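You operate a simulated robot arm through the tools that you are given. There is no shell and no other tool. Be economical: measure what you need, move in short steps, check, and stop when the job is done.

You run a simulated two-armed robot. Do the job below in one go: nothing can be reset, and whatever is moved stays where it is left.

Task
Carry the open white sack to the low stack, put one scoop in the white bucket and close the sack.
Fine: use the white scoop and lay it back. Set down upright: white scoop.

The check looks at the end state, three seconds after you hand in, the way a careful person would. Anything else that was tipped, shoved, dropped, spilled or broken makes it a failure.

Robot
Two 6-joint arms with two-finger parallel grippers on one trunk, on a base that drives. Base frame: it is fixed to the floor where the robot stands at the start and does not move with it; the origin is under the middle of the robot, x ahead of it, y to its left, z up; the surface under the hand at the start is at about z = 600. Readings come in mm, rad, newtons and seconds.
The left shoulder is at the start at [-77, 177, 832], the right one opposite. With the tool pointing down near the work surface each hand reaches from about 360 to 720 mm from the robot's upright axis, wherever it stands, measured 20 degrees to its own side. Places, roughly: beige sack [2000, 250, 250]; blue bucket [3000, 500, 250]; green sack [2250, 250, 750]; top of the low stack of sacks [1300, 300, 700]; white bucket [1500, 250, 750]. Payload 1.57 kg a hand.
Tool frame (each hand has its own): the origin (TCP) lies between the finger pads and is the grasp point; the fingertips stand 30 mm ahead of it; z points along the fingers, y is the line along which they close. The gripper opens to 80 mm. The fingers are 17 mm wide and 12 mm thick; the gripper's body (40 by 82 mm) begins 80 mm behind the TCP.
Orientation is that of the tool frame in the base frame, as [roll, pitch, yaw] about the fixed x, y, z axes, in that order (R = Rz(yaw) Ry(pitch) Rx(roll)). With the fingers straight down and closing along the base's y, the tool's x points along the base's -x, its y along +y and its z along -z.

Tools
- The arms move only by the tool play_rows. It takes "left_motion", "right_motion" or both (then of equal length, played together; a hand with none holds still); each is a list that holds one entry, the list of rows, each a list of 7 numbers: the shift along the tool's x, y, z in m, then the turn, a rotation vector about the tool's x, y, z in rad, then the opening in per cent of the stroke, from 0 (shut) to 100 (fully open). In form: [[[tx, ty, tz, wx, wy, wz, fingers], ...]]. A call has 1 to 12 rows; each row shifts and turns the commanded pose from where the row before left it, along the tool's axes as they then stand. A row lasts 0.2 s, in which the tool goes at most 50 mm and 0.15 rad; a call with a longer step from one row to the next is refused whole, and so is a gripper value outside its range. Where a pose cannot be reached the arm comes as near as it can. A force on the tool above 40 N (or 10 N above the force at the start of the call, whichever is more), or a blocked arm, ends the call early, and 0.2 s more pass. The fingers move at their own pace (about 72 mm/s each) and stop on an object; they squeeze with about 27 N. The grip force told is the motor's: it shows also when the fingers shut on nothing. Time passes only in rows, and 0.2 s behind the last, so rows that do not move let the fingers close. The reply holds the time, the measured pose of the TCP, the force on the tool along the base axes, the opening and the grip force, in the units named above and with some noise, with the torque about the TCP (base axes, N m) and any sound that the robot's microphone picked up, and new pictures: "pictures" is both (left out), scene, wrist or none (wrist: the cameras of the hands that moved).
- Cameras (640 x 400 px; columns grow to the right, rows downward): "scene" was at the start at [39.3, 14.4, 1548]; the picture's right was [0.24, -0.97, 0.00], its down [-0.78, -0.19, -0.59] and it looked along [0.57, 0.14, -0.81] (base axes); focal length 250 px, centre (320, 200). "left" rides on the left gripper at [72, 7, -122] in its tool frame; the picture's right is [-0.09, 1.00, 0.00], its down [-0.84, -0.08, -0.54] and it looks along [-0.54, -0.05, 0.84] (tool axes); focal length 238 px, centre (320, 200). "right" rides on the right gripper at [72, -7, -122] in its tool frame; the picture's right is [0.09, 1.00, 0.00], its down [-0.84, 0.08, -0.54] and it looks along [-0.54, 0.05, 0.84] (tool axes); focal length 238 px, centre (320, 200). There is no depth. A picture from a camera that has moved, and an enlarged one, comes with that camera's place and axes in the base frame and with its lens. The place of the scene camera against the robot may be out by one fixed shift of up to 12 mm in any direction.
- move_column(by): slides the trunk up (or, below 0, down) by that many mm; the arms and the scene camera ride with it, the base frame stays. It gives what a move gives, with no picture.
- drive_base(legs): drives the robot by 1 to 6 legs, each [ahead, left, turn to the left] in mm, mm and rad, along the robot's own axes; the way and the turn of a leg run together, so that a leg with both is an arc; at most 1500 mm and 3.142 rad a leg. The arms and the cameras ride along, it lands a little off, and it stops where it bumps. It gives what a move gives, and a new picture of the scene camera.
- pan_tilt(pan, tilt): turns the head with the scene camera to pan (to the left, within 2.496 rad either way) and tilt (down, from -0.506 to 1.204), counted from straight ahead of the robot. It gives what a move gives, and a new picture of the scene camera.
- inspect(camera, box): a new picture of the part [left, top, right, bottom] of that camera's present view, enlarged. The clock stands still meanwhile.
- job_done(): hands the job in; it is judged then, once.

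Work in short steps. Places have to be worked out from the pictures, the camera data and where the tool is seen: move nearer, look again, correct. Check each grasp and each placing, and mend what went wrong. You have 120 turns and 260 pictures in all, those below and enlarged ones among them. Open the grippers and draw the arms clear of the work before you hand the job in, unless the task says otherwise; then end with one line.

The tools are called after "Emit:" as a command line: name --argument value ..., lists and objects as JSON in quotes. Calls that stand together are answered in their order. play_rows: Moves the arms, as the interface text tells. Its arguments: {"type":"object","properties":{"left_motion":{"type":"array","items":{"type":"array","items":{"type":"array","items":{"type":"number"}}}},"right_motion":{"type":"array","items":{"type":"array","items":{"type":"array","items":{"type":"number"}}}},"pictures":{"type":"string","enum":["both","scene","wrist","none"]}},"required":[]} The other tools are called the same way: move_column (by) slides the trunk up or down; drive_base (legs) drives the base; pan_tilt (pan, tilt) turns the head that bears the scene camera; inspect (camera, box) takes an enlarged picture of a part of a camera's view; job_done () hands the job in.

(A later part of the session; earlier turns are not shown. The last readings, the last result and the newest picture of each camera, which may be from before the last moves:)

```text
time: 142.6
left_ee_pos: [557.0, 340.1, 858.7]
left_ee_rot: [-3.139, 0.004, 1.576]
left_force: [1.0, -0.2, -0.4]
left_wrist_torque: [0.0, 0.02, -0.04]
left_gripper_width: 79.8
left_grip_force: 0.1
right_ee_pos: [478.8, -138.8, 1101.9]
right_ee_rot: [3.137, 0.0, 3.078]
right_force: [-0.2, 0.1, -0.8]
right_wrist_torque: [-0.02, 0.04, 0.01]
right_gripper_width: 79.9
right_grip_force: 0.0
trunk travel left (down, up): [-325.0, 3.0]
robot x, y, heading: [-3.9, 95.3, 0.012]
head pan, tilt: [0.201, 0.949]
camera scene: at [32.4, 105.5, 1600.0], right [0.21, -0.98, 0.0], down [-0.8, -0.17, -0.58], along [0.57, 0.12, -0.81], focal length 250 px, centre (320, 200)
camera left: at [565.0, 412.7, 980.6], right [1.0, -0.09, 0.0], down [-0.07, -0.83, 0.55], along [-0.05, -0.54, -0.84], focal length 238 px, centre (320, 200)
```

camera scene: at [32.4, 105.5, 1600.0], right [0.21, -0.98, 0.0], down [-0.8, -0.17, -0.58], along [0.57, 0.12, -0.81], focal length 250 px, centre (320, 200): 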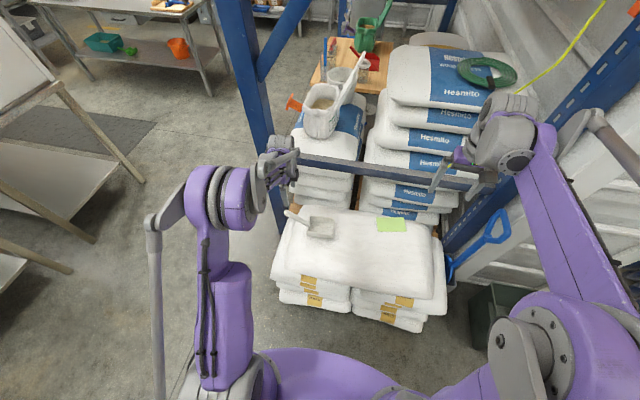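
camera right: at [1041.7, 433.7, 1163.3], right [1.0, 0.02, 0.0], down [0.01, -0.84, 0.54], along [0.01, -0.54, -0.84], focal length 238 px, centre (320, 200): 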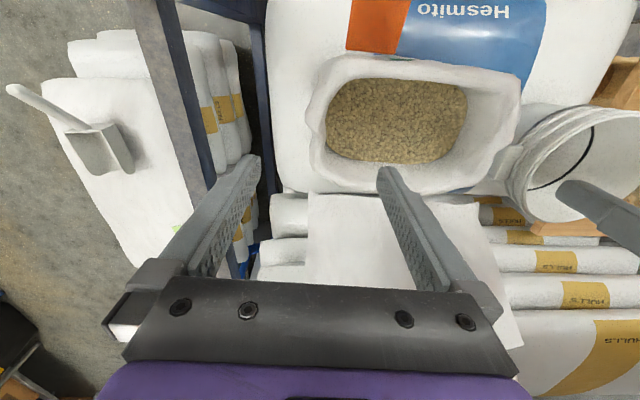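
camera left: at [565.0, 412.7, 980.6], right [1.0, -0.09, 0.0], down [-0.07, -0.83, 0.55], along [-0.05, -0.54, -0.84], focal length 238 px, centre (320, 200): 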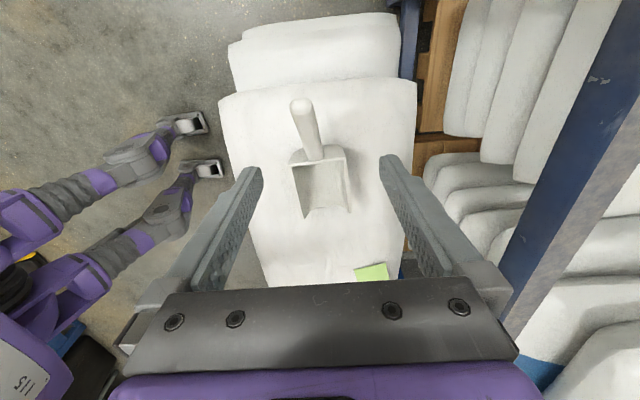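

From two views, the handle runs up at 45°, from (543, 282, 655) to (540, 368, 741). I'll grip it along its own axis: drive left 120 mm for reach, then tilt the tool 45° toward the bowl.

Emit:
drive_base --legs '[[0, 120, 0]]'

Emit:
play_rows --left_motion '[[[0, 0, 0, 0, -0.131, 0, 100], [0, 0, 0, 0, -0.131, 0, 100], [0, 0, 0, 0, -0.131, 0, 100], [0, 0, 0, 0, -0.131, 0, 100], [0, 0, 0, 0, -0.131, 0, 100], [0, 0, 0, 0, -0.131, 0, 100]]]' --pictures "wrist"

```text
time: 144.3
left_ee_pos: [556.0, 459.1, 860.0]
left_ee_rot: [-3.139, 0.004, 1.576]
left_force: [0.6, -0.5, -0.4]
left_wrist_torque: [0.02, -0.01, 0.01]
left_gripper_width: 79.9
left_grip_force: 0.2
right_ee_pos: [475.8, -21.3, 1100.9]
right_ee_rot: [3.135, 0.0, 3.076]
right_force: [0.1, -0.6, 0.3]
right_wrist_torque: [-0.01, 0.0, 0.01]
right_gripper_width: 80.1
right_grip_force: 0.1
trunk travel left (down, up): [-325.0, 3.0]
robot x, y, heading: [-5.7, 209.8, 0.012]
head pan, tilt: [0.201, 0.949]
camera scene: at [30.4, 223.8, 1600.1], right [0.21, -0.98, 0.0], down [-0.8, -0.17, -0.58], along [0.57, 0.12, -0.81], focal length 250 px, centre (320, 200)
```

scene: 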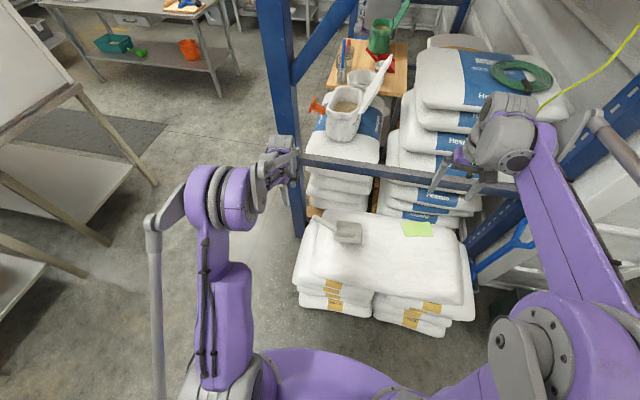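

```text
time: 145.7
left_ee_pos: [555.3, 459.9, 859.1]
left_ee_rot: [-3.141, 0.794, 1.579]
left_force: [-0.3, 0.4, -0.3]
left_wrist_torque: [0.04, -0.02, 0.0]
left_gripper_width: 80.2
left_grip_force: 0.1
right_ee_pos: [477.5, -20.3, 1101.4]
right_ee_rot: [3.137, 0.002, 3.075]
right_force: [0.4, 0.5, -0.8]
right_wrist_torque: [-0.02, -0.01, -0.02]
right_gripper_width: 79.9
right_grip_force: 0.0
trunk travel left (down, up): [-325.0, 3.0]
robot x, y, heading: [-3.9, 213.4, 0.011]
head pan, tilt: [0.201, 0.949]
camera left: at [562.8, 596.3, 894.1], right [1.0, -0.06, 0.06], down [-0.08, -0.2, 0.98], along [-0.05, -0.98, -0.2], focal length 238 px, centre (320, 200)
```

left: 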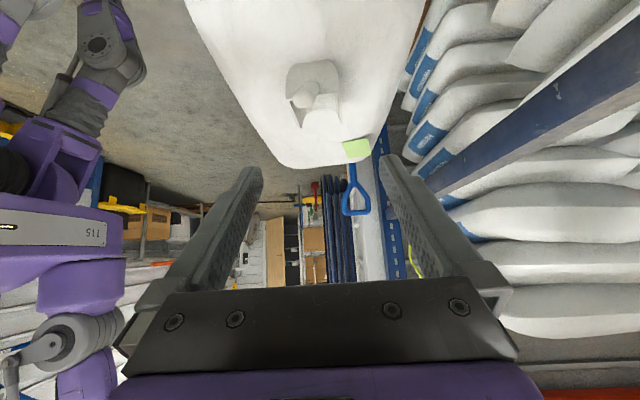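

The handle is seen end-on, matching (541, 368, 738). I'll move onto its axis, still 100 mm short, and check.

Emit:
play_rows --left_motion '[[[0.0095, -0.007, 0.035, 0, 0, 0, 100], [0.0095, -0.007, 0.0355, 0, 0, 0, 100]]]' --pictures "wrist"

Emit:
inspect --camera "left" --box '[200, 0, 440, 150]'

Emit:
inspect --camera "scene" --box '[240, 120, 400, 260]'

```text
time: 146.3
left_ee_pos: [542.3, 421.0, 795.5]
left_ee_rot: [-3.137, 0.79, 1.578]
left_force: [0.3, 0.0, 1.3]
left_wrist_torque: [0.02, -0.03, 0.01]
left_gripper_width: 79.9
left_grip_force: 0.1
right_ee_pos: [476.9, -21.1, 1100.7]
right_ee_rot: [3.136, -0.001, 3.076]
right_force: [0.1, -0.2, 0.7]
right_wrist_torque: [0.0, 0.02, 0.02]
right_gripper_width: 79.9
right_grip_force: 0.1
trunk travel left (down, up): [-325.0, 3.0]
robot x, y, heading: [-4.8, 214.6, 0.013]
head pan, tilt: [0.201, 0.949]
camera left: at [548.5, 559.0, 831.1], right [1.0, -0.06, 0.06], down [-0.07, -0.2, 0.98], along [-0.05, -0.98, -0.21], focal length 238 px, centre (320, 200)
```

left: 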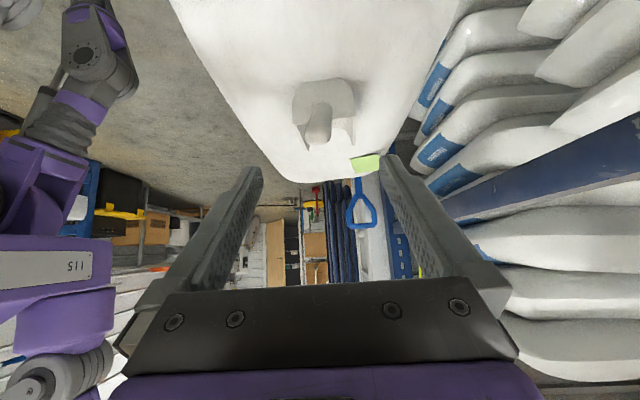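

```text
2.67 times, centred on (320, 75) of left
camera zoom: at [548.5, 559.0, 831.1], right [1.0, -0.06, 0.06], down [-0.07, -0.2, 0.98], along [-0.05, -0.98, -0.21], focal length 636 px, centre (320, 533)
```

zoom: 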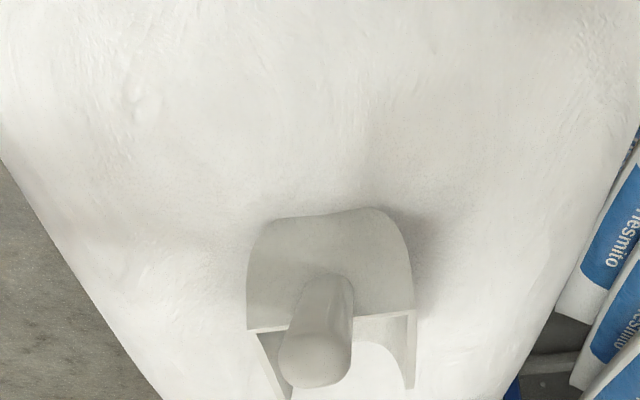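

```text
2.86 times, centred on (320, 190) of scene
camera zoom: at [30.6, 223.8, 1600.0], right [0.21, -0.98, 0.0], down [-0.8, -0.17, -0.58], along [0.57, 0.12, -0.81], focal length 713 px, centre (320, 229)
```

zoom: 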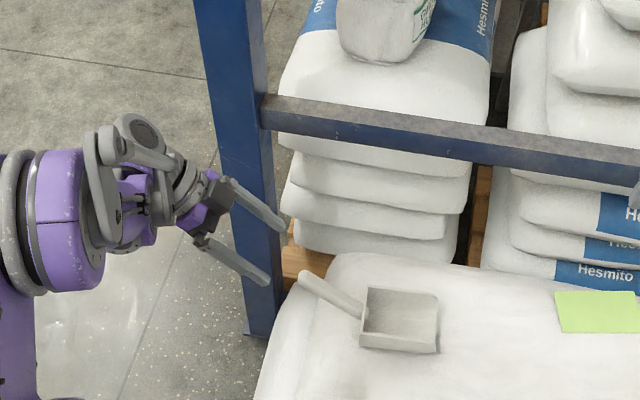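

The alignment is good (x≈540, handle end ≈ (540, 355, 726)). I'll advance 120 mm along the axis.

Emit:
play_rows --left_motion '[[[0.001, -0.0005, 0.03, 0, 0, 0, 100], [0.001, -0.0005, 0.03, 0, 0, 0, 100], [0.001, -0.0005, 0.03, 0, 0, 0, 100], [0, 0, 0.03, 0, 0, 0, 100]]]' --pictures "wrist"

Emit:
inspect --camera "scene" --box '[240, 140, 400, 260]'

```text
time: 147.3
left_ee_pos: [540.1, 339.4, 709.8]
left_ee_rot: [-3.139, 0.79, 1.578]
left_force: [0.3, -0.9, 0.1]
left_wrist_torque: [0.0, -0.01, -0.03]
left_gripper_width: 79.9
left_grip_force: 0.1
right_ee_pos: [477.1, -21.5, 1100.8]
right_ee_rot: [3.137, -0.002, 3.075]
right_force: [-0.1, 0.3, -0.3]
right_wrist_torque: [-0.03, -0.02, 0.02]
right_gripper_width: 80.2
right_grip_force: 0.1
trunk travel left (down, up): [-325.0, 3.0]
robot x, y, heading: [-4.2, 212.0, 0.012]
head pan, tilt: [0.201, 0.949]
camera left: at [547.2, 476.1, 745.0], right [1.0, -0.06, 0.06], down [-0.07, -0.2, 0.98], along [-0.04, -0.98, -0.21], focal length 238 px, centre (320, 200)
```

left: 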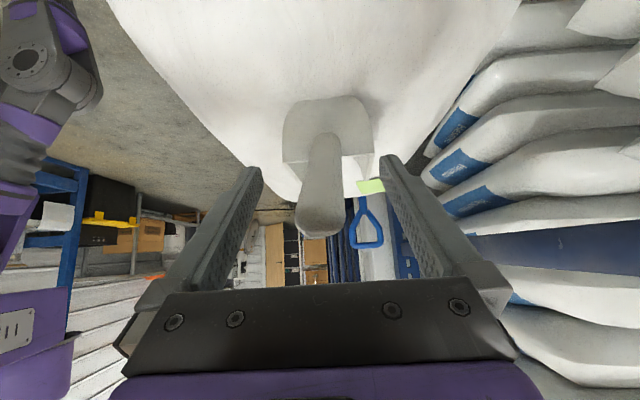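

```text
3.33 times, centred on (320, 200) of scene
camera zoom: at [30.7, 223.5, 1600.1], right [0.21, -0.98, 0.0], down [-0.8, -0.17, -0.58], along [0.57, 0.12, -0.81], focal length 832 px, centre (320, 200)
```

zoom: 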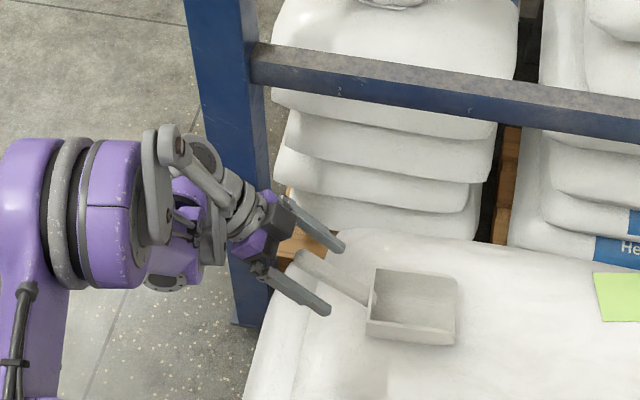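

The handle lies between the fingers, its end about 23 mm behind the TCP. I'll advance 15 mm more and close.

Emit:
play_rows --left_motion '[[[0, 0, 0.015, 0, 0, 0, 100], [0, 0, 0, 0, 0, 0, 60], [0, 0, 0, 0, 0, 0, 30], [0, 0, 0, 0, 0, 0, 0], [0, 0, 0, 0, 0, 0, 0], [0, 0, 0, 0, 0, 0, 0]]]' --pictures "wrist"

```text
time: 148.7
left_ee_pos: [540.5, 328.5, 699.7]
left_ee_rot: [-3.139, 0.791, 1.577]
left_force: [-0.4, -0.4, -0.4]
left_wrist_torque: [-0.15, 0.01, -0.07]
left_gripper_width: 23.7
left_grip_force: 27.2
right_ee_pos: [476.2, -21.2, 1100.5]
right_ee_rot: [3.136, 0.0, 3.075]
right_force: [0.1, -0.7, -0.1]
right_wrist_torque: [0.01, -0.01, -0.01]
right_gripper_width: 79.6
right_grip_force: 0.1
trunk travel left (down, up): [-325.0, 3.0]
robot x, y, heading: [-7.1, 211.0, 0.012]
head pan, tilt: [0.201, 0.949]
camera left: at [547.4, 465.4, 734.6], right [1.0, -0.06, 0.06], down [-0.08, -0.2, 0.98], along [-0.04, -0.98, -0.21], focal length 238 px, centre (320, 200)
```

left: 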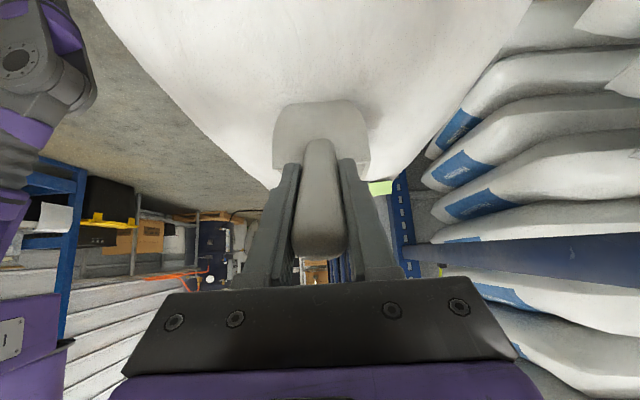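

The handle is firmly gripped (23.7 mm). I'll lift straight up 150 mm.

Emit:
play_rows --left_motion '[[[-0.0142, 0, -0.0141, 0, 0, 0, 0], [-0.0267, 0, -0.0264, 0, 0, 0, 0], [-0.0267, 0, -0.0264, 0, 0, 0, 0], [-0.0267, 0, -0.0264, 0, 0, 0, 0], [-0.0267, 0, -0.0264, 0, 0, 0, 0]]]'

```text
time: 149.9
left_ee_pos: [541.1, 327.7, 870.1]
left_ee_rot: [-3.139, 0.789, 1.58]
left_force: [-0.2, -0.8, -1.5]
left_wrist_torque: [0.14, -0.02, -0.01]
left_gripper_width: 24.0
left_grip_force: 27.5
right_ee_pos: [475.8, -21.0, 1101.4]
right_ee_rot: [3.135, -0.001, 3.074]
right_force: [-0.1, 0.7, 0.3]
right_wrist_torque: [0.01, -0.05, -0.03]
right_gripper_width: 80.0
right_grip_force: 0.1
trunk travel left (down, up): [-325.0, 3.0]
robot x, y, heading: [-8.5, 215.4, 0.011]
head pan, tilt: [0.201, 0.949]
camera scene: at [29.8, 223.5, 1600.1], right [0.21, -0.98, 0.0], down [-0.79, -0.17, -0.58], along [0.57, 0.12, -0.81], focal length 250 px, centre (320, 200)
camera left: at [546.7, 464.0, 906.1], right [1.0, -0.06, 0.06], down [-0.08, -0.2, 0.98], along [-0.04, -0.98, -0.21], focal length 238 px, centre (320, 200)
```

scene: 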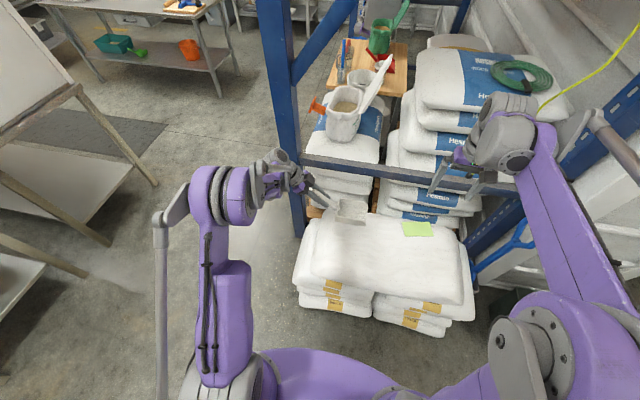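
left: 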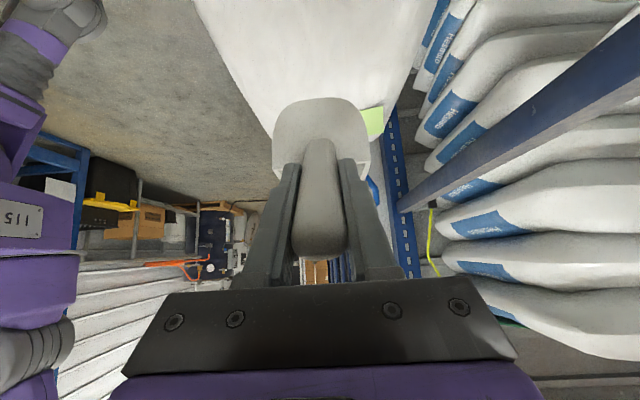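

The scoop came up level. I'll raise it further and drive to the low stack.

Emit:
play_rows --left_motion '[[[-0.0267, 0, -0.0264, 0, 0, 0, 0], [-0.0267, 0, -0.0264, 0, 0, 0, 0], [-0.0267, 0, -0.0264, 0, 0, 0, 0], [-0.0267, 0, -0.0264, 0, 0, 0, 0], [-0.0267, 0, -0.0264, 0, 0, 0, 0]]]' --pictures "none"

Emit:
drive_base --legs '[[-260, 0, 0], [0, 1050, 0], [780, 0, 0], [780, 0, 0], [0, 0, -1.582]]'

Emit:
pan_tilt --pan 0.0 --tilt 0.75

```text
time: 151.1
left_ee_pos: [539.6, 330.1, 1057.1]
left_ee_rot: [3.141, 0.79, 1.577]
left_force: [0.6, -0.4, -1.3]
left_wrist_torque: [0.13, 0.02, 0.05]
left_gripper_width: 24.1
left_grip_force: 27.0
right_ee_pos: [476.2, -22.2, 1100.7]
right_ee_rot: [3.136, 0.0, 3.075]
right_force: [-0.1, 0.5, 0.9]
right_wrist_torque: [-0.02, 0.04, -0.02]
right_gripper_width: 79.9
right_grip_force: 0.1
trunk travel left (down, up): [-325.0, 3.0]
robot x, y, heading: [-1.4, 214.3, 0.007]
head pan, tilt: [0.201, 0.949]
```

```text
time: 173.6
left_ee_pos: [1404.0, 702.0, 1057.9]
left_ee_rot: [-3.141, 0.793, -0.013]
left_force: [-0.5, -0.5, -2.2]
left_wrist_torque: [0.01, -0.1, 0.04]
left_gripper_width: 24.0
left_grip_force: 26.9
right_ee_pos: [1055.9, 773.7, 1100.5]
right_ee_rot: [3.136, 0.0, 1.485]
right_force: [-0.8, 0.1, -0.4]
right_wrist_torque: [0.0, 0.0, -0.02]
right_gripper_width: 80.0
right_grip_force: 0.0
trunk travel left (down, up): [-325.0, 3.0]
robot x, y, heading: [1299.1, 1254.2, -1.584]
head pan, tilt: [0.201, 0.949]
camera scene: at [1322.4, 1220.7, 1600.1], right [-0.98, -0.19, 0.0], down [-0.15, 0.8, -0.58], along [0.11, -0.57, -0.81], focal length 250 px, centre (320, 200)
```

scene: 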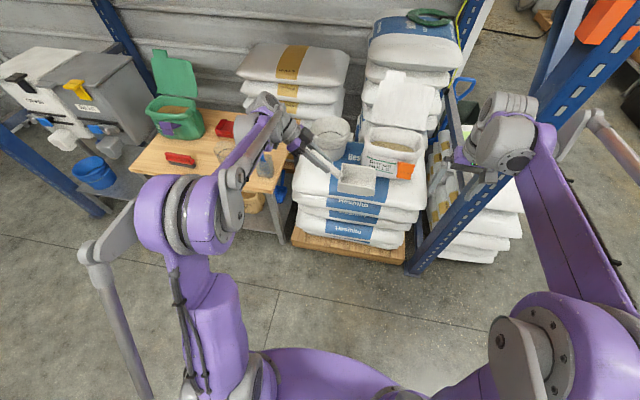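

```text
time: 174.3
left_ee_pos: [1404.8, 702.1, 1056.3]
left_ee_rot: [-3.14, 0.791, -0.013]
left_force: [-0.5, 0.7, -1.5]
left_wrist_torque: [-0.04, -0.11, -0.02]
left_gripper_width: 23.7
left_grip_force: 26.9
right_ee_pos: [1055.4, 772.7, 1101.2]
right_ee_rot: [3.137, -0.002, 1.485]
right_force: [-0.2, -0.1, 0.2]
right_wrist_torque: [-0.02, 0.01, -0.02]
right_gripper_width: 79.9
right_grip_force: 0.0
trunk travel left (down, up): [-325.0, 3.0]
robot x, y, heading: [1300.6, 1250.8, -1.58]
head pan, tilt: [0.0, 0.75]
camera scene: at [1307.8, 1209.3, 1615.5], right [-1.0, 0.01, 0.0], down [0.01, 0.68, -0.73], along [-0.01, -0.73, -0.68], focal length 250 px, centre (320, 200)
```

scene: 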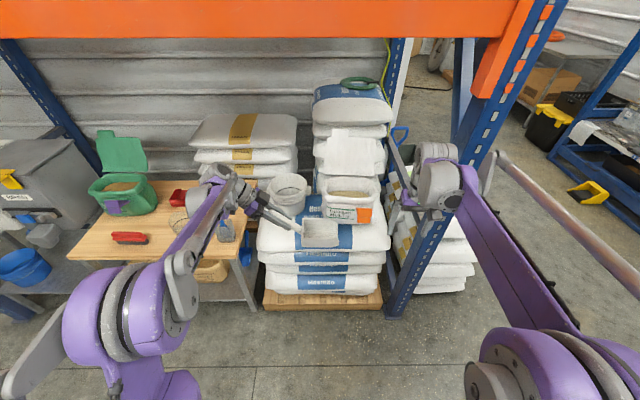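

I'll extend the right arm first, since its elbow must clear the upright, and then drive in.

Emit:
play_rows --right_motion '[[[-0.035, 0, -0.01, 0, 0, 0, 100], [-0.035, 0, -0.01, 0, 0, 0, 100], [-0.035, 0, -0.01, 0, 0, 0, 100], [-0.035, 0, -0.01, 0, 0, 0, 100]]]' --pictures "none"

Emit:
drive_base --legs '[[260, 0, 0.01]]'

Emit:
inspect --camera "right" --box '[0, 0, 640, 400]'

Emit:
inspect --camera "left" --box '[0, 0, 640, 400]'

```text
time: 175.3
left_ee_pos: [1404.7, 699.7, 1057.1]
left_ee_rot: [-3.138, 0.79, -0.012]
left_force: [1.2, -0.7, -1.4]
left_wrist_torque: [0.03, -0.08, -0.02]
left_gripper_width: 23.7
left_grip_force: 26.8
right_ee_pos: [1043.6, 631.6, 1140.4]
right_ee_rot: [3.136, -0.002, 1.486]
right_force: [-0.2, 0.7, -1.1]
right_wrist_torque: [0.01, 0.01, 0.02]
right_gripper_width: 79.7
right_grip_force: 0.0
trunk travel left (down, up): [-325.0, 3.0]
robot x, y, heading: [1294.8, 1252.1, -1.579]
head pan, tilt: [0.0, 0.75]
```

```text
time: 177.2
left_ee_pos: [1407.3, 443.2, 1056.8]
left_ee_rot: [-3.139, 0.791, -0.005]
left_force: [-0.7, -0.4, -1.5]
left_wrist_torque: [0.04, -0.11, 0.0]
left_gripper_width: 24.1
left_grip_force: 27.2
right_ee_pos: [1047.8, 371.0, 1140.0]
right_ee_rot: [3.137, 0.0, 1.495]
right_force: [-0.5, -0.6, 0.0]
right_wrist_torque: [-0.01, 0.0, 0.02]
right_gripper_width: 79.6
right_grip_force: 0.1
trunk travel left (down, up): [-325.0, 3.0]
robot x, y, heading: [1295.1, 992.4, -1.571]
head pan, tilt: [0.0, 0.75]
camera scene: at [1306.7, 948.3, 1615.4], right [-1.0, 0.0, 0.0], down [0.0, 0.68, -0.73], along [0.0, -0.73, -0.68], focal length 250 px, centre (320, 200)
```

scene: 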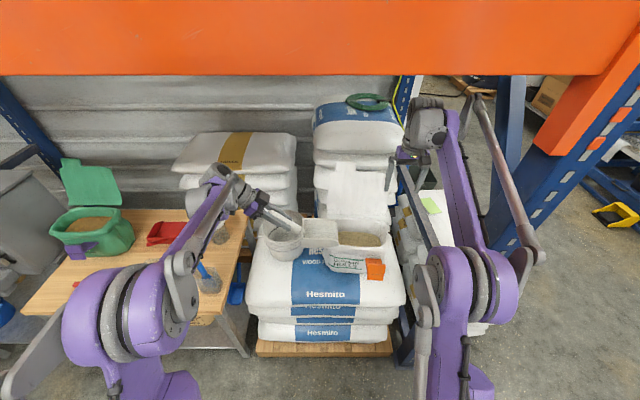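

```text
1.00 times, centred on (320, 200) of right (not enlarged: the box is as wide or as high as the picture)
camera zoom: at [1046.0, 443.2, 1262.0], right [1.0, 0.02, 0.01], down [0.01, -0.84, 0.54], along [0.01, -0.54, -0.84], focal length 238 px, centre (320, 200)
```

zoom: 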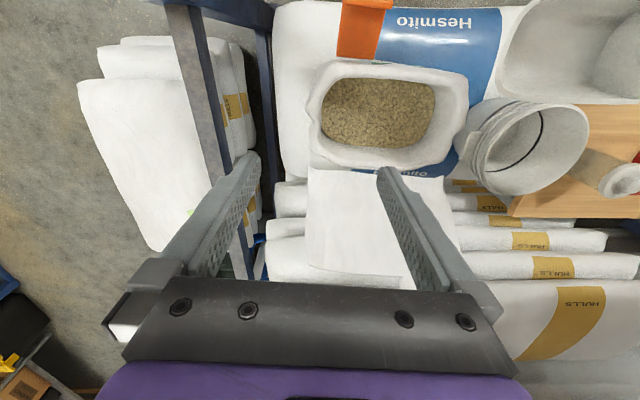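

```text
1.00 times, centred on (320, 200) of left (not enlarged: the box is as wide or as high as the picture)
camera zoom: at [1545.5, 435.0, 1092.1], right [-0.07, -1.0, 0.06], down [-0.2, 0.08, 0.98], along [-0.98, 0.06, -0.21], focal length 238 px, centre (320, 200)
```

zoom: 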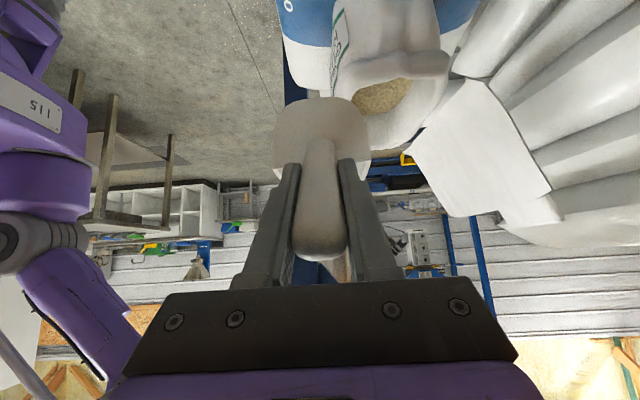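

The right camera gives a clear overview: feed at x≈1053–1240, y≈290–403, level z≈850, and rim z≈888. I'll bring the scoop over the +x part of the mouth and pitch it nose-down by 0.7 rad.

Emit:
play_rows --left_motion '[[[-0.03, 0.0243, 0.0079, 0, 0, 0, 0], [-0.03, 0.0243, 0.0079, 0, 0, 0, 0], [-0.03, 0.0243, 0.0079, 0, 0, 0, 0], [-0.03, 0.0243, 0.0079, 0, 0, 0, 0], [0, 0, 0.0068, 0, 0.14, 0, 0], [-0.0009, 0, 0.0067, 0, 0.14, 0, 0], [-0.0018, 0, 0.0065, 0, 0.14, 0, 0], [-0.0027, 0, 0.0062, 0, 0.14, 0, 0], [-0.0036, 0, 0.0058, 0, 0.14, 0, 0]]]'

Emit:
inspect --camera "right" --box '[280, 20, 600, 220]'

```text
time: 179.2
left_ee_pos: [1274.9, 344.6, 1098.3]
left_ee_rot: [-3.14, 0.087, -0.006]
left_force: [0.7, 0.4, -2.0]
left_wrist_torque: [0.04, -0.04, -0.02]
left_gripper_width: 23.6
left_grip_force: 26.8
right_ee_pos: [1046.6, 369.3, 1140.7]
right_ee_rot: [3.136, 0.0, 1.495]
right_force: [-0.6, 0.4, 0.4]
right_wrist_torque: [0.01, -0.02, -0.02]
right_gripper_width: 79.8
right_grip_force: 0.0
trunk travel left (down, up): [-325.0, 3.0]
robot x, y, heading: [1296.2, 988.8, -1.571]
head pan, tilt: [0.0, 0.75]
camera scene: at [1305.6, 947.3, 1615.6], right [-1.0, 0.0, 0.0], down [0.0, 0.68, -0.73], along [0.0, -0.73, -0.68], focal length 250 px, centre (320, 200)
camera left: at [1358.4, 337.5, 1211.9], right [-0.1, -1.0, 0.01], down [-0.79, 0.08, 0.61], along [-0.61, 0.05, -0.79], focal length 238 px, centre (320, 200)
```

scene: 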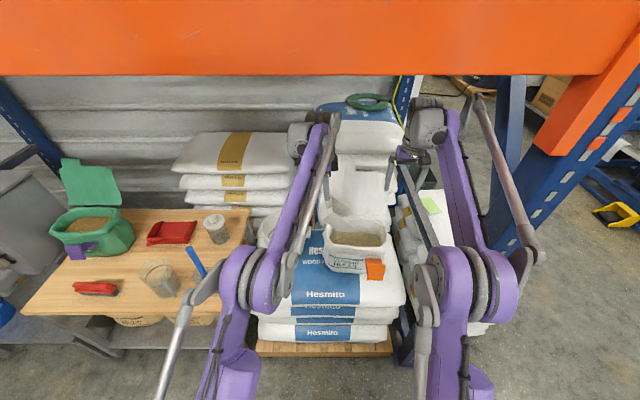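
left: 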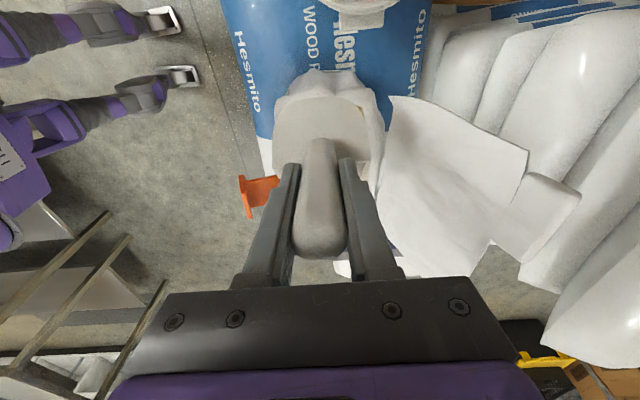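

```text
2.00 times, centred on (440, 120) of right
camera zoom: at [1045.1, 442.2, 1261.9], right [1.0, 0.02, 0.01], down [0.01, -0.84, 0.54], along [0.01, -0.54, -0.84], focal length 477 px, centre (80, 360)
```

zoom: 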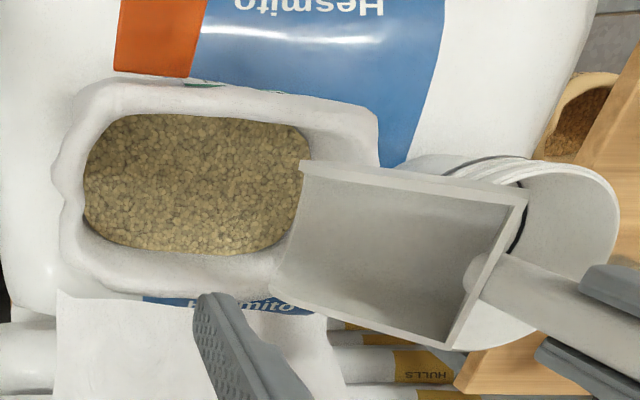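

The lip is at (1201, 281–380), about 99 mm wide, and the mouth is about 112 mm wide and yawed by ~0.075. I'll align the yaw, centre the scoop over the mouth, steepen it to 0.8 rad, and move the right hand 40 mm away.

Emit:
play_rows --left_motion '[[[-0.0226, -0.0043, 0.002, 0, 0.033, 0.025, 0], [-0.0226, -0.0043, 0.002, 0, 0.033, 0.025, 0], [-0.0226, -0.0043, 0.002, 0, 0.033, 0.025, 0]]]' --right_motion '[[[0, -0.013, 0, 0, 0, 0, 100], [0, -0.013, 0, 0, 0, 0, 100], [0, -0.013, 0, 0, 0, 0, 100]]]' --pictures "none"

Emit:
inspect --camera "right" --box '[300, 20, 620, 220]'

```text
time: 180.0
left_ee_pos: [1210.8, 365.8, 1090.9]
left_ee_rot: [3.14, -0.01, -0.081]
left_force: [-0.4, 0.2, -1.7]
left_wrist_torque: [-0.01, 0.0, -0.01]
left_gripper_width: 23.4
left_grip_force: 27.0
left hand out of reach, approached as far as the arm can: row 3
right_ee_pos: [1008.6, 372.9, 1139.8]
right_ee_rot: [3.136, 0.0, 1.494]
right_force: [0.3, 0.6, -0.3]
right_wrist_torque: [0.0, -0.04, -0.02]
right_gripper_width: 80.0
right_grip_force: 0.0
trunk travel left (down, up): [-325.0, 3.0]
robot x, y, heading: [1292.6, 989.9, -1.568]
head pan, tilt: [0.0, 0.75]
```

```text
2.00 times, centred on (460, 120) of right
camera zoom: at [1006.5, 445.0, 1261.3], right [1.0, 0.02, 0.01], down [0.01, -0.84, 0.54], along [0.01, -0.54, -0.84], focal length 477 px, centre (40, 360)
```

zoom: 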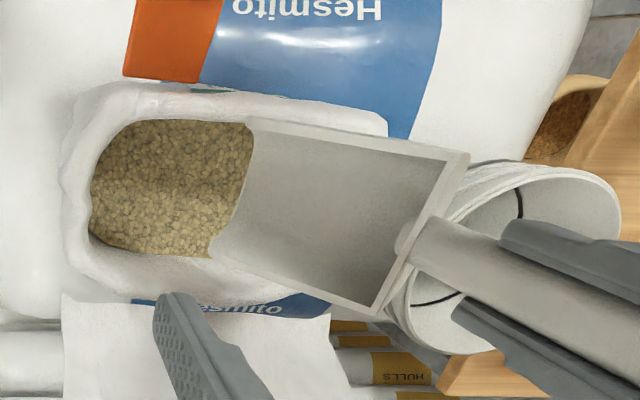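

The lip is at about (1148, 313–406), so I'll shift it 9 mm to −y while plunging about 92 mm.

Emit:
play_rows --left_motion '[[[0, 0.0045, 0.015, 0, 0, 0, 0], [0, 0.0045, 0.015, 0, 0, 0, 0], [0, 0, 0.018, 0, 0, 0, 0], [0, 0, 0.018, 0, 0, 0, 0], [0, 0, 0.018, 0, 0, 0, 0]]]' --pictures "none"

Emit:
inspect --camera "right" --box '[300, 20, 620, 220]'

```text
time: 181.2
left_ee_pos: [1210.6, 355.1, 1007.5]
left_ee_rot: [-3.137, -0.008, -0.08]
left_force: [0.4, 0.1, -0.9]
left_wrist_torque: [-0.02, -0.03, 0.02]
left_gripper_width: 24.0
left_grip_force: 27.2
right_ee_pos: [1009.7, 371.6, 1138.9]
right_ee_rot: [3.135, 0.0, 1.493]
right_force: [0.3, 0.1, -0.2]
right_wrist_torque: [-0.02, -0.04, 0.02]
right_gripper_width: 80.1
right_grip_force: 0.1
trunk travel left (down, up): [-325.0, 3.0]
robot x, y, heading: [1297.3, 992.2, -1.567]
head pan, tilt: [0.0, 0.75]
```

```text
2.00 times, centred on (460, 120) of right
camera zoom: at [1007.6, 445.1, 1261.7], right [1.0, 0.02, 0.01], down [0.01, -0.84, 0.54], along [0.01, -0.54, -0.84], focal length 477 px, centre (40, 360)
```

zoom: 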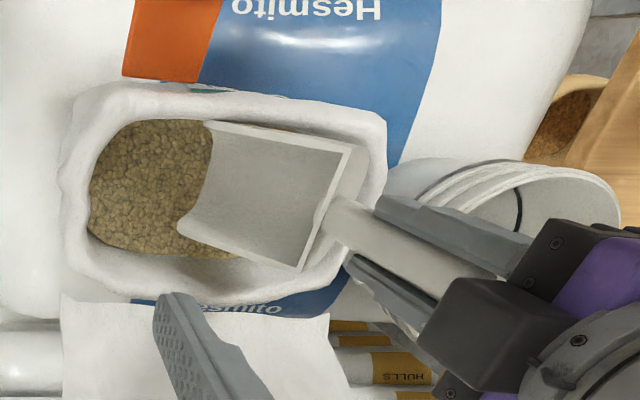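

The bowl fits well inside the mouth. I'll push 20 mm deeper, then sweep forward, level the bowl, and lift.

Emit:
play_rows --left_motion '[[[-0.0082, 0, 0.02, 0, 0, 0, 0], [0.0099, 0, 0.0151, 0, -0.15, 0, 0], [0.012, 0, 0.0135, 0, -0.15, 0, 0], [0.0162, 0, 0.0088, 0, -0.15, 0, 0], [0.0173, 0, 0.0063, 0, -0.15, 0, 0], [0.0102, 0, -0.0044, 0, -0.14, 0, 0], [0.0089, 0, -0.0066, 0, -0.14, 0, 0], [0, 0, 0, 0, 0, 0, 0]]]' --pictures "none"

Emit:
inspect --camera "right" --box '[300, 20, 620, 220]'

```text
time: 183.0
left_ee_pos: [1251.6, 271.7, 962.3]
left_ee_rot: [3.139, 0.872, -0.081]
left_force: [0.9, 1.7, -1.1]
left_wrist_torque: [0.15, -0.17, -0.11]
left_gripper_width: 24.0
left_grip_force: 27.0
left hand out of reach, approached as far as the arm can: row 1, 2, 3, 4, 5, 6, 7
right_ee_pos: [1010.0, 372.2, 1140.7]
right_ee_rot: [3.136, 0.001, 1.494]
right_force: [-0.3, 0.7, 0.7]
right_wrist_torque: [0.0, 0.01, -0.01]
right_gripper_width: 80.1
right_grip_force: 0.1
trunk travel left (down, up): [-325.0, 3.0]
robot x, y, heading: [1296.6, 990.3, -1.565]
head pan, tilt: [0.0, 0.75]
```

```text
2.00 times, centred on (460, 120) of right
camera zoom: at [1007.3, 445.5, 1261.9], right [1.0, 0.02, 0.01], down [0.01, -0.84, 0.54], along [0.01, -0.54, -0.84], focal length 477 px, centre (40, 360)
```

zoom: 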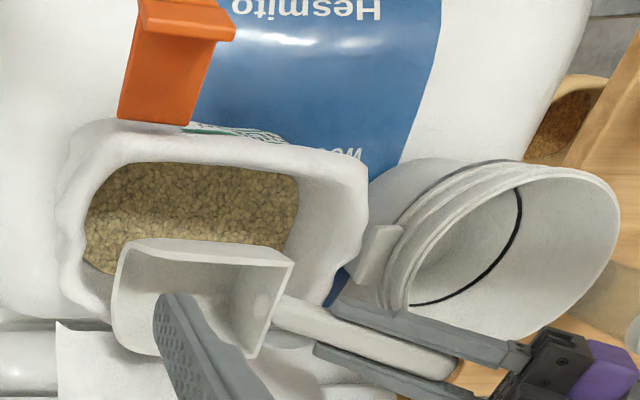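

The arm ran out of its reach and drifted 83 mm toward −y, pushing on the sack's back wall. I'll look carefully before moving.

Emit:
inspect --camera "scene" --box '[240, 120, 440, 300]'

Emit:
inspect --camera "left" --box '[0, 0, 640, 400]'

Emit:
inspect --camera "right" --box '[160, 0, 640, 300]'

```text
2.22 times, centred on (340, 210) of scene
camera zoom: at [1306.3, 947.9, 1615.6], right [-1.0, 0.0, 0.0], down [0.0, 0.68, -0.73], along [0.0, -0.73, -0.68], focal length 555 px, centre (276, 178)
```

zoom: 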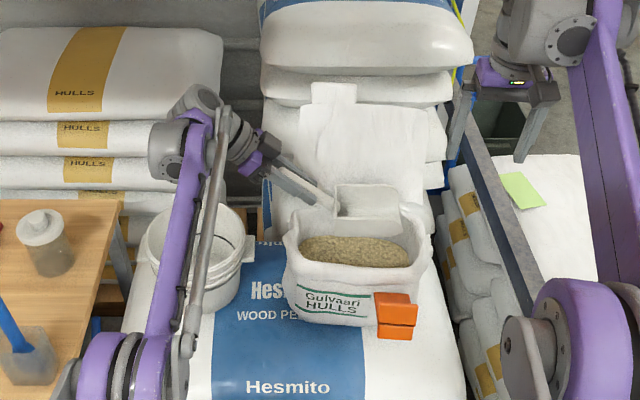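

```text
1.00 times, centred on (320, 200) of left (not enlarged: the box is as wide or as high as the picture)
camera zoom: at [1390.4, 253.5, 986.3], right [-0.14, -0.99, 0.07], down [-0.12, 0.09, 0.99], along [-0.98, 0.13, -0.13], focal length 238 px, centre (320, 200)
```

zoom: 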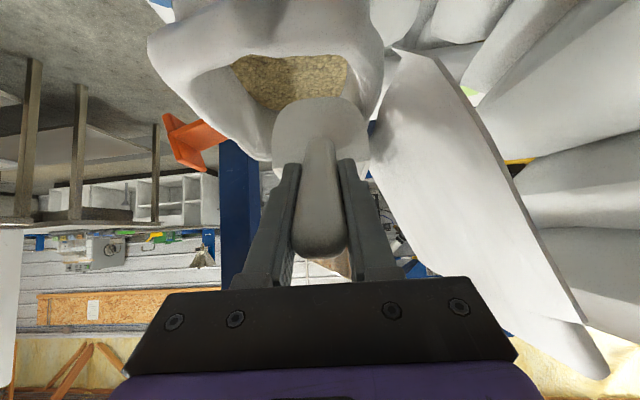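

```text
1.33 times, centred on (400, 150) of right
camera zoom: at [1007.3, 445.5, 1261.9], right [1.0, 0.02, 0.01], down [0.01, -0.84, 0.54], along [0.01, -0.54, -0.84], focal length 318 px, centre (213, 267)
```

zoom: 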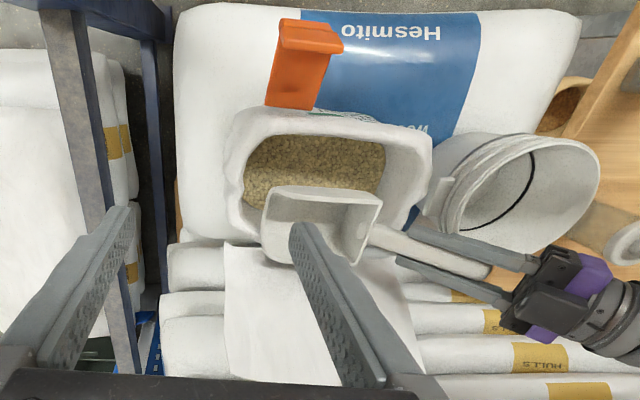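

The sack seems to have slid back about 35 mm but stands on the stack, and the scoop is empty at the back rim. The forces are near zero. I'll make a small lift to see how the arm responds.

Emit:
play_rows --left_motion '[[[-0.0076, 0, -0.0065, 0, 0, 0, 0]]]' --pictures "none"

Emit:
inspect --camera "right" --box '[300, 20, 620, 220]'

```text
time: 183.4
left_ee_pos: [1251.4, 271.8, 972.5]
left_ee_rot: [3.138, 0.87, -0.082]
left_force: [0.2, 0.3, -1.3]
left_wrist_torque: [-0.03, -0.11, 0.02]
left_gripper_width: 23.4
left_grip_force: 26.5
right_ee_pos: [1008.7, 372.1, 1140.3]
right_ee_rot: [3.135, 0.0, 1.493]
right_force: [-0.2, -0.7, -0.4]
right_wrist_torque: [-0.02, -0.03, -0.01]
right_gripper_width: 80.1
right_grip_force: 0.1
trunk travel left (down, up): [-325.0, 3.0]
robot x, y, heading: [1297.6, 985.5, -1.567]
head pan, tilt: [0.0, 0.75]
```

```text
2.00 times, centred on (460, 120) of right
camera zoom: at [1007.5, 445.4, 1262.0], right [1.0, 0.02, 0.01], down [0.01, -0.84, 0.54], along [0.01, -0.54, -0.84], focal length 477 px, centre (40, 360)
```

zoom: 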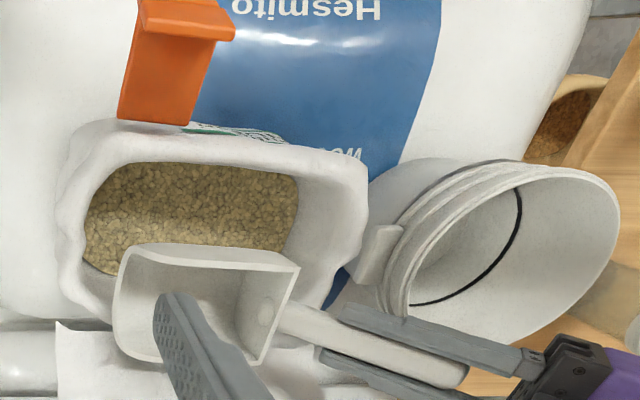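

The command follows the actual pose, with no jump. I'll lift the scoop 130 mm clear.

Emit:
play_rows --left_motion '[[[-0.025, 0, -0.0213, 0, 0, 0, 0], [-0.025, 0, -0.0213, 0, 0, 0, 0], [-0.025, 0, -0.0213, 0, 0, 0, 0], [-0.025, 0, -0.0213, 0, 0, 0, 0]]]' --pictures "scene"

Emit:
inspect --camera "right" --box '[160, 0, 640, 300]'

Emit:
inspect --camera "scene" --box '[240, 120, 440, 300]'

```text
time: 184.4
left_ee_pos: [1254.0, 287.0, 1068.3]
left_ee_rot: [3.139, 0.871, -0.082]
left_force: [-0.3, -0.3, -1.2]
left_wrist_torque: [0.0, -0.07, 0.01]
left_gripper_width: 23.9
left_grip_force: 27.1
left hand out of reach, approached as far as the arm can: row 1, 2, 3, 4
right_ee_pos: [1009.6, 370.9, 1138.7]
right_ee_rot: [3.137, 0.001, 1.494]
right_force: [-0.3, -0.5, 0.0]
right_wrist_torque: [0.02, 0.0, -0.01]
right_gripper_width: 79.6
right_grip_force: 0.1
trunk travel left (down, up): [-325.0, 3.0]
robot x, y, heading: [1295.7, 990.5, -1.57]
head pan, tilt: [0.0, 0.75]
camera scene: at [1306.7, 947.2, 1615.5], right [-1.0, 0.0, 0.0], down [0.0, 0.68, -0.73], along [0.0, -0.73, -0.68], focal length 250 px, centre (320, 200)
```

scene: 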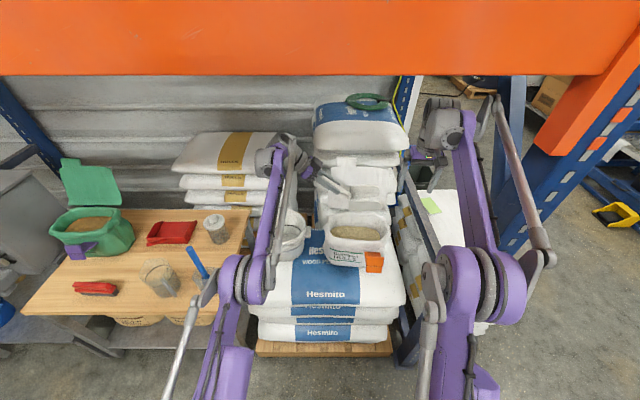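

```text
1.33 times, centred on (400, 150) of right
camera zoom: at [1007.6, 445.0, 1261.6], right [1.0, 0.02, 0.01], down [0.01, -0.84, 0.54], along [0.01, -0.54, -0.84], focal length 318 px, centre (213, 267)
```

zoom: 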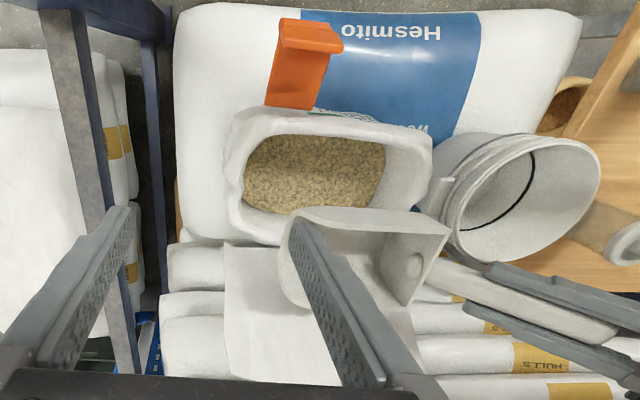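

```text
2.22 times, centred on (340, 210) of scene
camera zoom: at [1306.7, 947.2, 1615.5], right [-1.0, 0.0, 0.0], down [0.0, 0.68, -0.73], along [0.0, -0.73, -0.68], focal length 555 px, centre (276, 178)
```

zoom: 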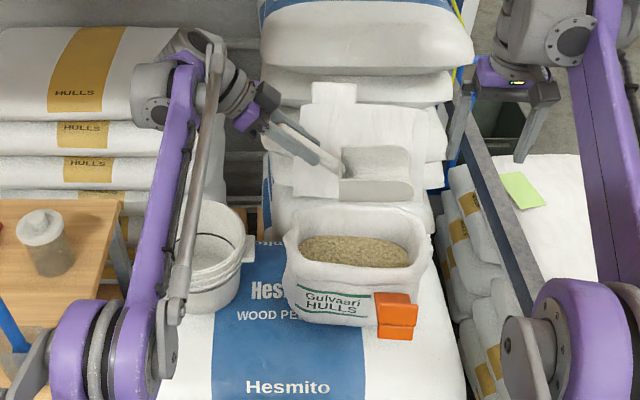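

The sack stands upright with no spill visible, sitting about 35 mm further back. I'll draw the scoop back toward me and retract the right hand, to reposition the base for better reach.

Emit:
play_rows --left_motion '[[[0.01, -0.035, -0.005, 0, 0, 0, 0], [0, -0.035, 0, 0, 0, 0, 0], [0, -0.035, 0, 0, 0, 0, 0], [0, -0.035, 0, 0, 0, 0, 0]]]' --right_motion '[[[0.04, 0, 0, 0, 0, 0, 100], [0.04, 0, 0, 0, 0, 0, 100], [0.04, 0, 0, 0, 0, 0, 100], [0.04, 0, 0, 0, 0, 0, 100]]]' --pictures "none"

Emit:
drive_base --legs '[[-200, 0, 0]]'

```text
time: 185.4
left_ee_pos: [1275.3, 430.1, 1063.0]
left_ee_rot: [3.137, 0.87, -0.085]
left_force: [-0.1, 0.4, -0.5]
left_wrist_torque: [0.01, -0.14, -0.01]
left_gripper_width: 23.8
left_grip_force: 27.2
right_ee_pos: [1022.4, 535.8, 1140.5]
right_ee_rot: [3.137, 0.001, 1.495]
right_force: [0.7, 0.3, 0.6]
right_wrist_torque: [-0.05, -0.04, 0.0]
right_gripper_width: 80.0
right_grip_force: 0.2
trunk travel left (down, up): [-325.0, 3.0]
robot x, y, heading: [1302.4, 989.5, -1.568]
head pan, tilt: [0.0, 0.75]
```

```text
time: 187.0
left_ee_pos: [1274.8, 625.8, 1063.2]
left_ee_rot: [3.138, 0.871, -0.082]
left_force: [-0.8, 0.1, -1.2]
left_wrist_torque: [-0.02, -0.12, -0.02]
left_gripper_width: 23.8
left_grip_force: 27.2
right_ee_pos: [1022.1, 729.8, 1141.6]
right_ee_rot: [3.136, 0.001, 1.496]
right_force: [-0.4, -0.3, -0.4]
right_wrist_torque: [0.01, 0.01, -0.01]
right_gripper_width: 80.0
right_grip_force: 0.0
trunk travel left (down, up): [-325.0, 3.0]
robot x, y, heading: [1296.7, 1189.6, -1.569]
head pan, tilt: [0.0, 0.75]
camera scene: at [1306.8, 1145.1, 1615.8], right [-1.0, 0.0, 0.0], down [0.0, 0.68, -0.73], along [0.0, -0.73, -0.68], focal length 250 px, centre (320, 200)
```

scene: 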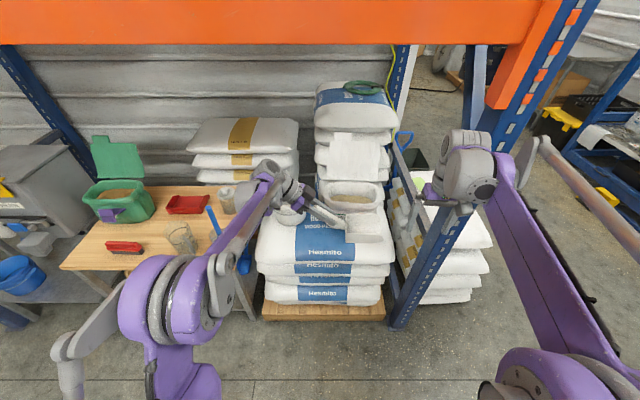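

I'll bring the right hand inward so its elbow clears the upright, and move the left hand outward. Then I'll drive in with the base 147 mm further right, so the scoop works well inside the left arm's reach.

Emit:
play_rows --left_motion '[[[0.0183, 0, -0.0217, 0, 0, 0, 0], [0.0183, 0, -0.0217, 0, 0, 0, 0], [0.0183, 0, -0.0217, 0, 0, 0, 0], [0, 0, 0, 0, 0, 0, 0]]]' --right_motion '[[[0.0127, 0.0354, -0.005, 0, 0, 0, 100], [0.0127, 0.0354, -0.005, 0, 0, 0, 100], [0.0127, 0.0354, -0.005, 0, 0, 0, 100], [0.0127, 0.0354, -0.005, 0, 0, 0, 100]]]' --pictures "none"

Emit:
drive_base --legs '[[0, -147, 0], [130, 0, 0]]'

```text
time: 188.0
left_ee_pos: [1359.2, 618.9, 1061.8]
left_ee_rot: [3.138, 0.869, -0.082]
left_force: [-0.2, 0.9, -1.7]
left_wrist_torque: [0.02, -0.09, -0.04]
left_gripper_width: 24.0
left_grip_force: 27.5
right_ee_pos: [1168.6, 770.8, 1161.8]
right_ee_rot: [3.135, 0.001, 1.497]
right_force: [-0.6, -0.5, 0.7]
right_wrist_torque: [0.01, -0.02, 0.02]
right_gripper_width: 80.1
right_grip_force: 0.0
trunk travel left (down, up): [-325.0, 3.0]
robot x, y, heading: [1297.2, 1190.6, -1.572]
head pan, tilt: [0.0, 0.75]
```

```text
time: 190.8
left_ee_pos: [1213.4, 492.6, 1061.6]
left_ee_rot: [3.138, 0.872, -0.08]
left_force: [0.0, -0.8, -1.1]
left_wrist_torque: [0.02, -0.14, 0.0]
left_gripper_width: 23.8
left_grip_force: 27.5
right_ee_pos: [1019.7, 642.5, 1160.5]
right_ee_rot: [3.136, 0.0, 1.498]
right_force: [-0.4, 0.6, -0.5]
right_wrist_torque: [0.03, 0.0, -0.01]
right_gripper_width: 80.2
right_grip_force: 0.1
trunk travel left (down, up): [-325.0, 3.0]
robot x, y, heading: [1150.9, 1059.4, -1.568]
head pan, tilt: [0.0, 0.75]
camera scene: at [1158.9, 1018.0, 1615.3], right [-1.0, 0.0, 0.0], down [0.0, 0.68, -0.73], along [0.0, -0.73, -0.68], focal length 250 px, centre (320, 200)
```

scene: 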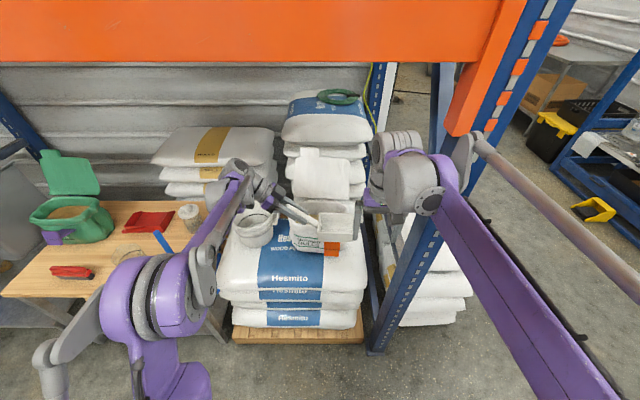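

A knob on the right wrist would come near the upright if I drove in. I'll bring the right hand 130 mm further inward first; its camera will then look straight at the sack.

Emit:
play_rows --right_motion '[[[0, 0.0325, 0, 0, 0, 0, 100], [0, 0.0325, 0, 0, 0, 0, 100], [0, 0.0325, 0, 0, 0, 0, 100], [0, 0.0325, 0, 0, 0, 0, 100]]]' --pictures "scene"

```text
time: 191.8
left_ee_pos: [1213.1, 489.4, 1061.5]
left_ee_rot: [3.14, 0.873, -0.08]
left_force: [-0.5, -0.7, -2.4]
left_wrist_torque: [-0.04, -0.1, 0.02]
left_gripper_width: 23.6
left_grip_force: 26.8
right_ee_pos: [1150.4, 632.9, 1161.3]
right_ee_rot: [3.139, 0.0, 1.497]
right_force: [-0.3, -0.6, 1.4]
right_wrist_torque: [-0.04, 0.0, -0.02]
right_gripper_width: 79.9
right_grip_force: 0.1
trunk travel left (down, up): [-325.0, 3.0]
robot x, y, heading: [1147.6, 1061.6, -1.568]
head pan, tilt: [0.0, 0.75]
camera scene: at [1159.8, 1016.7, 1615.6], right [-1.0, 0.0, 0.0], down [0.0, 0.68, -0.73], along [0.0, -0.73, -0.68], focal length 250 px, centre (320, 200)
```

scene: 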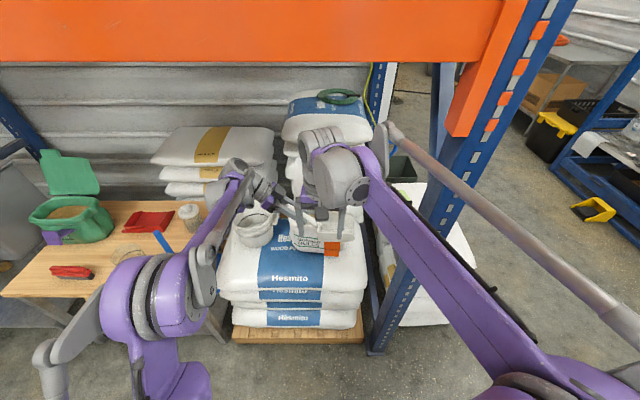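

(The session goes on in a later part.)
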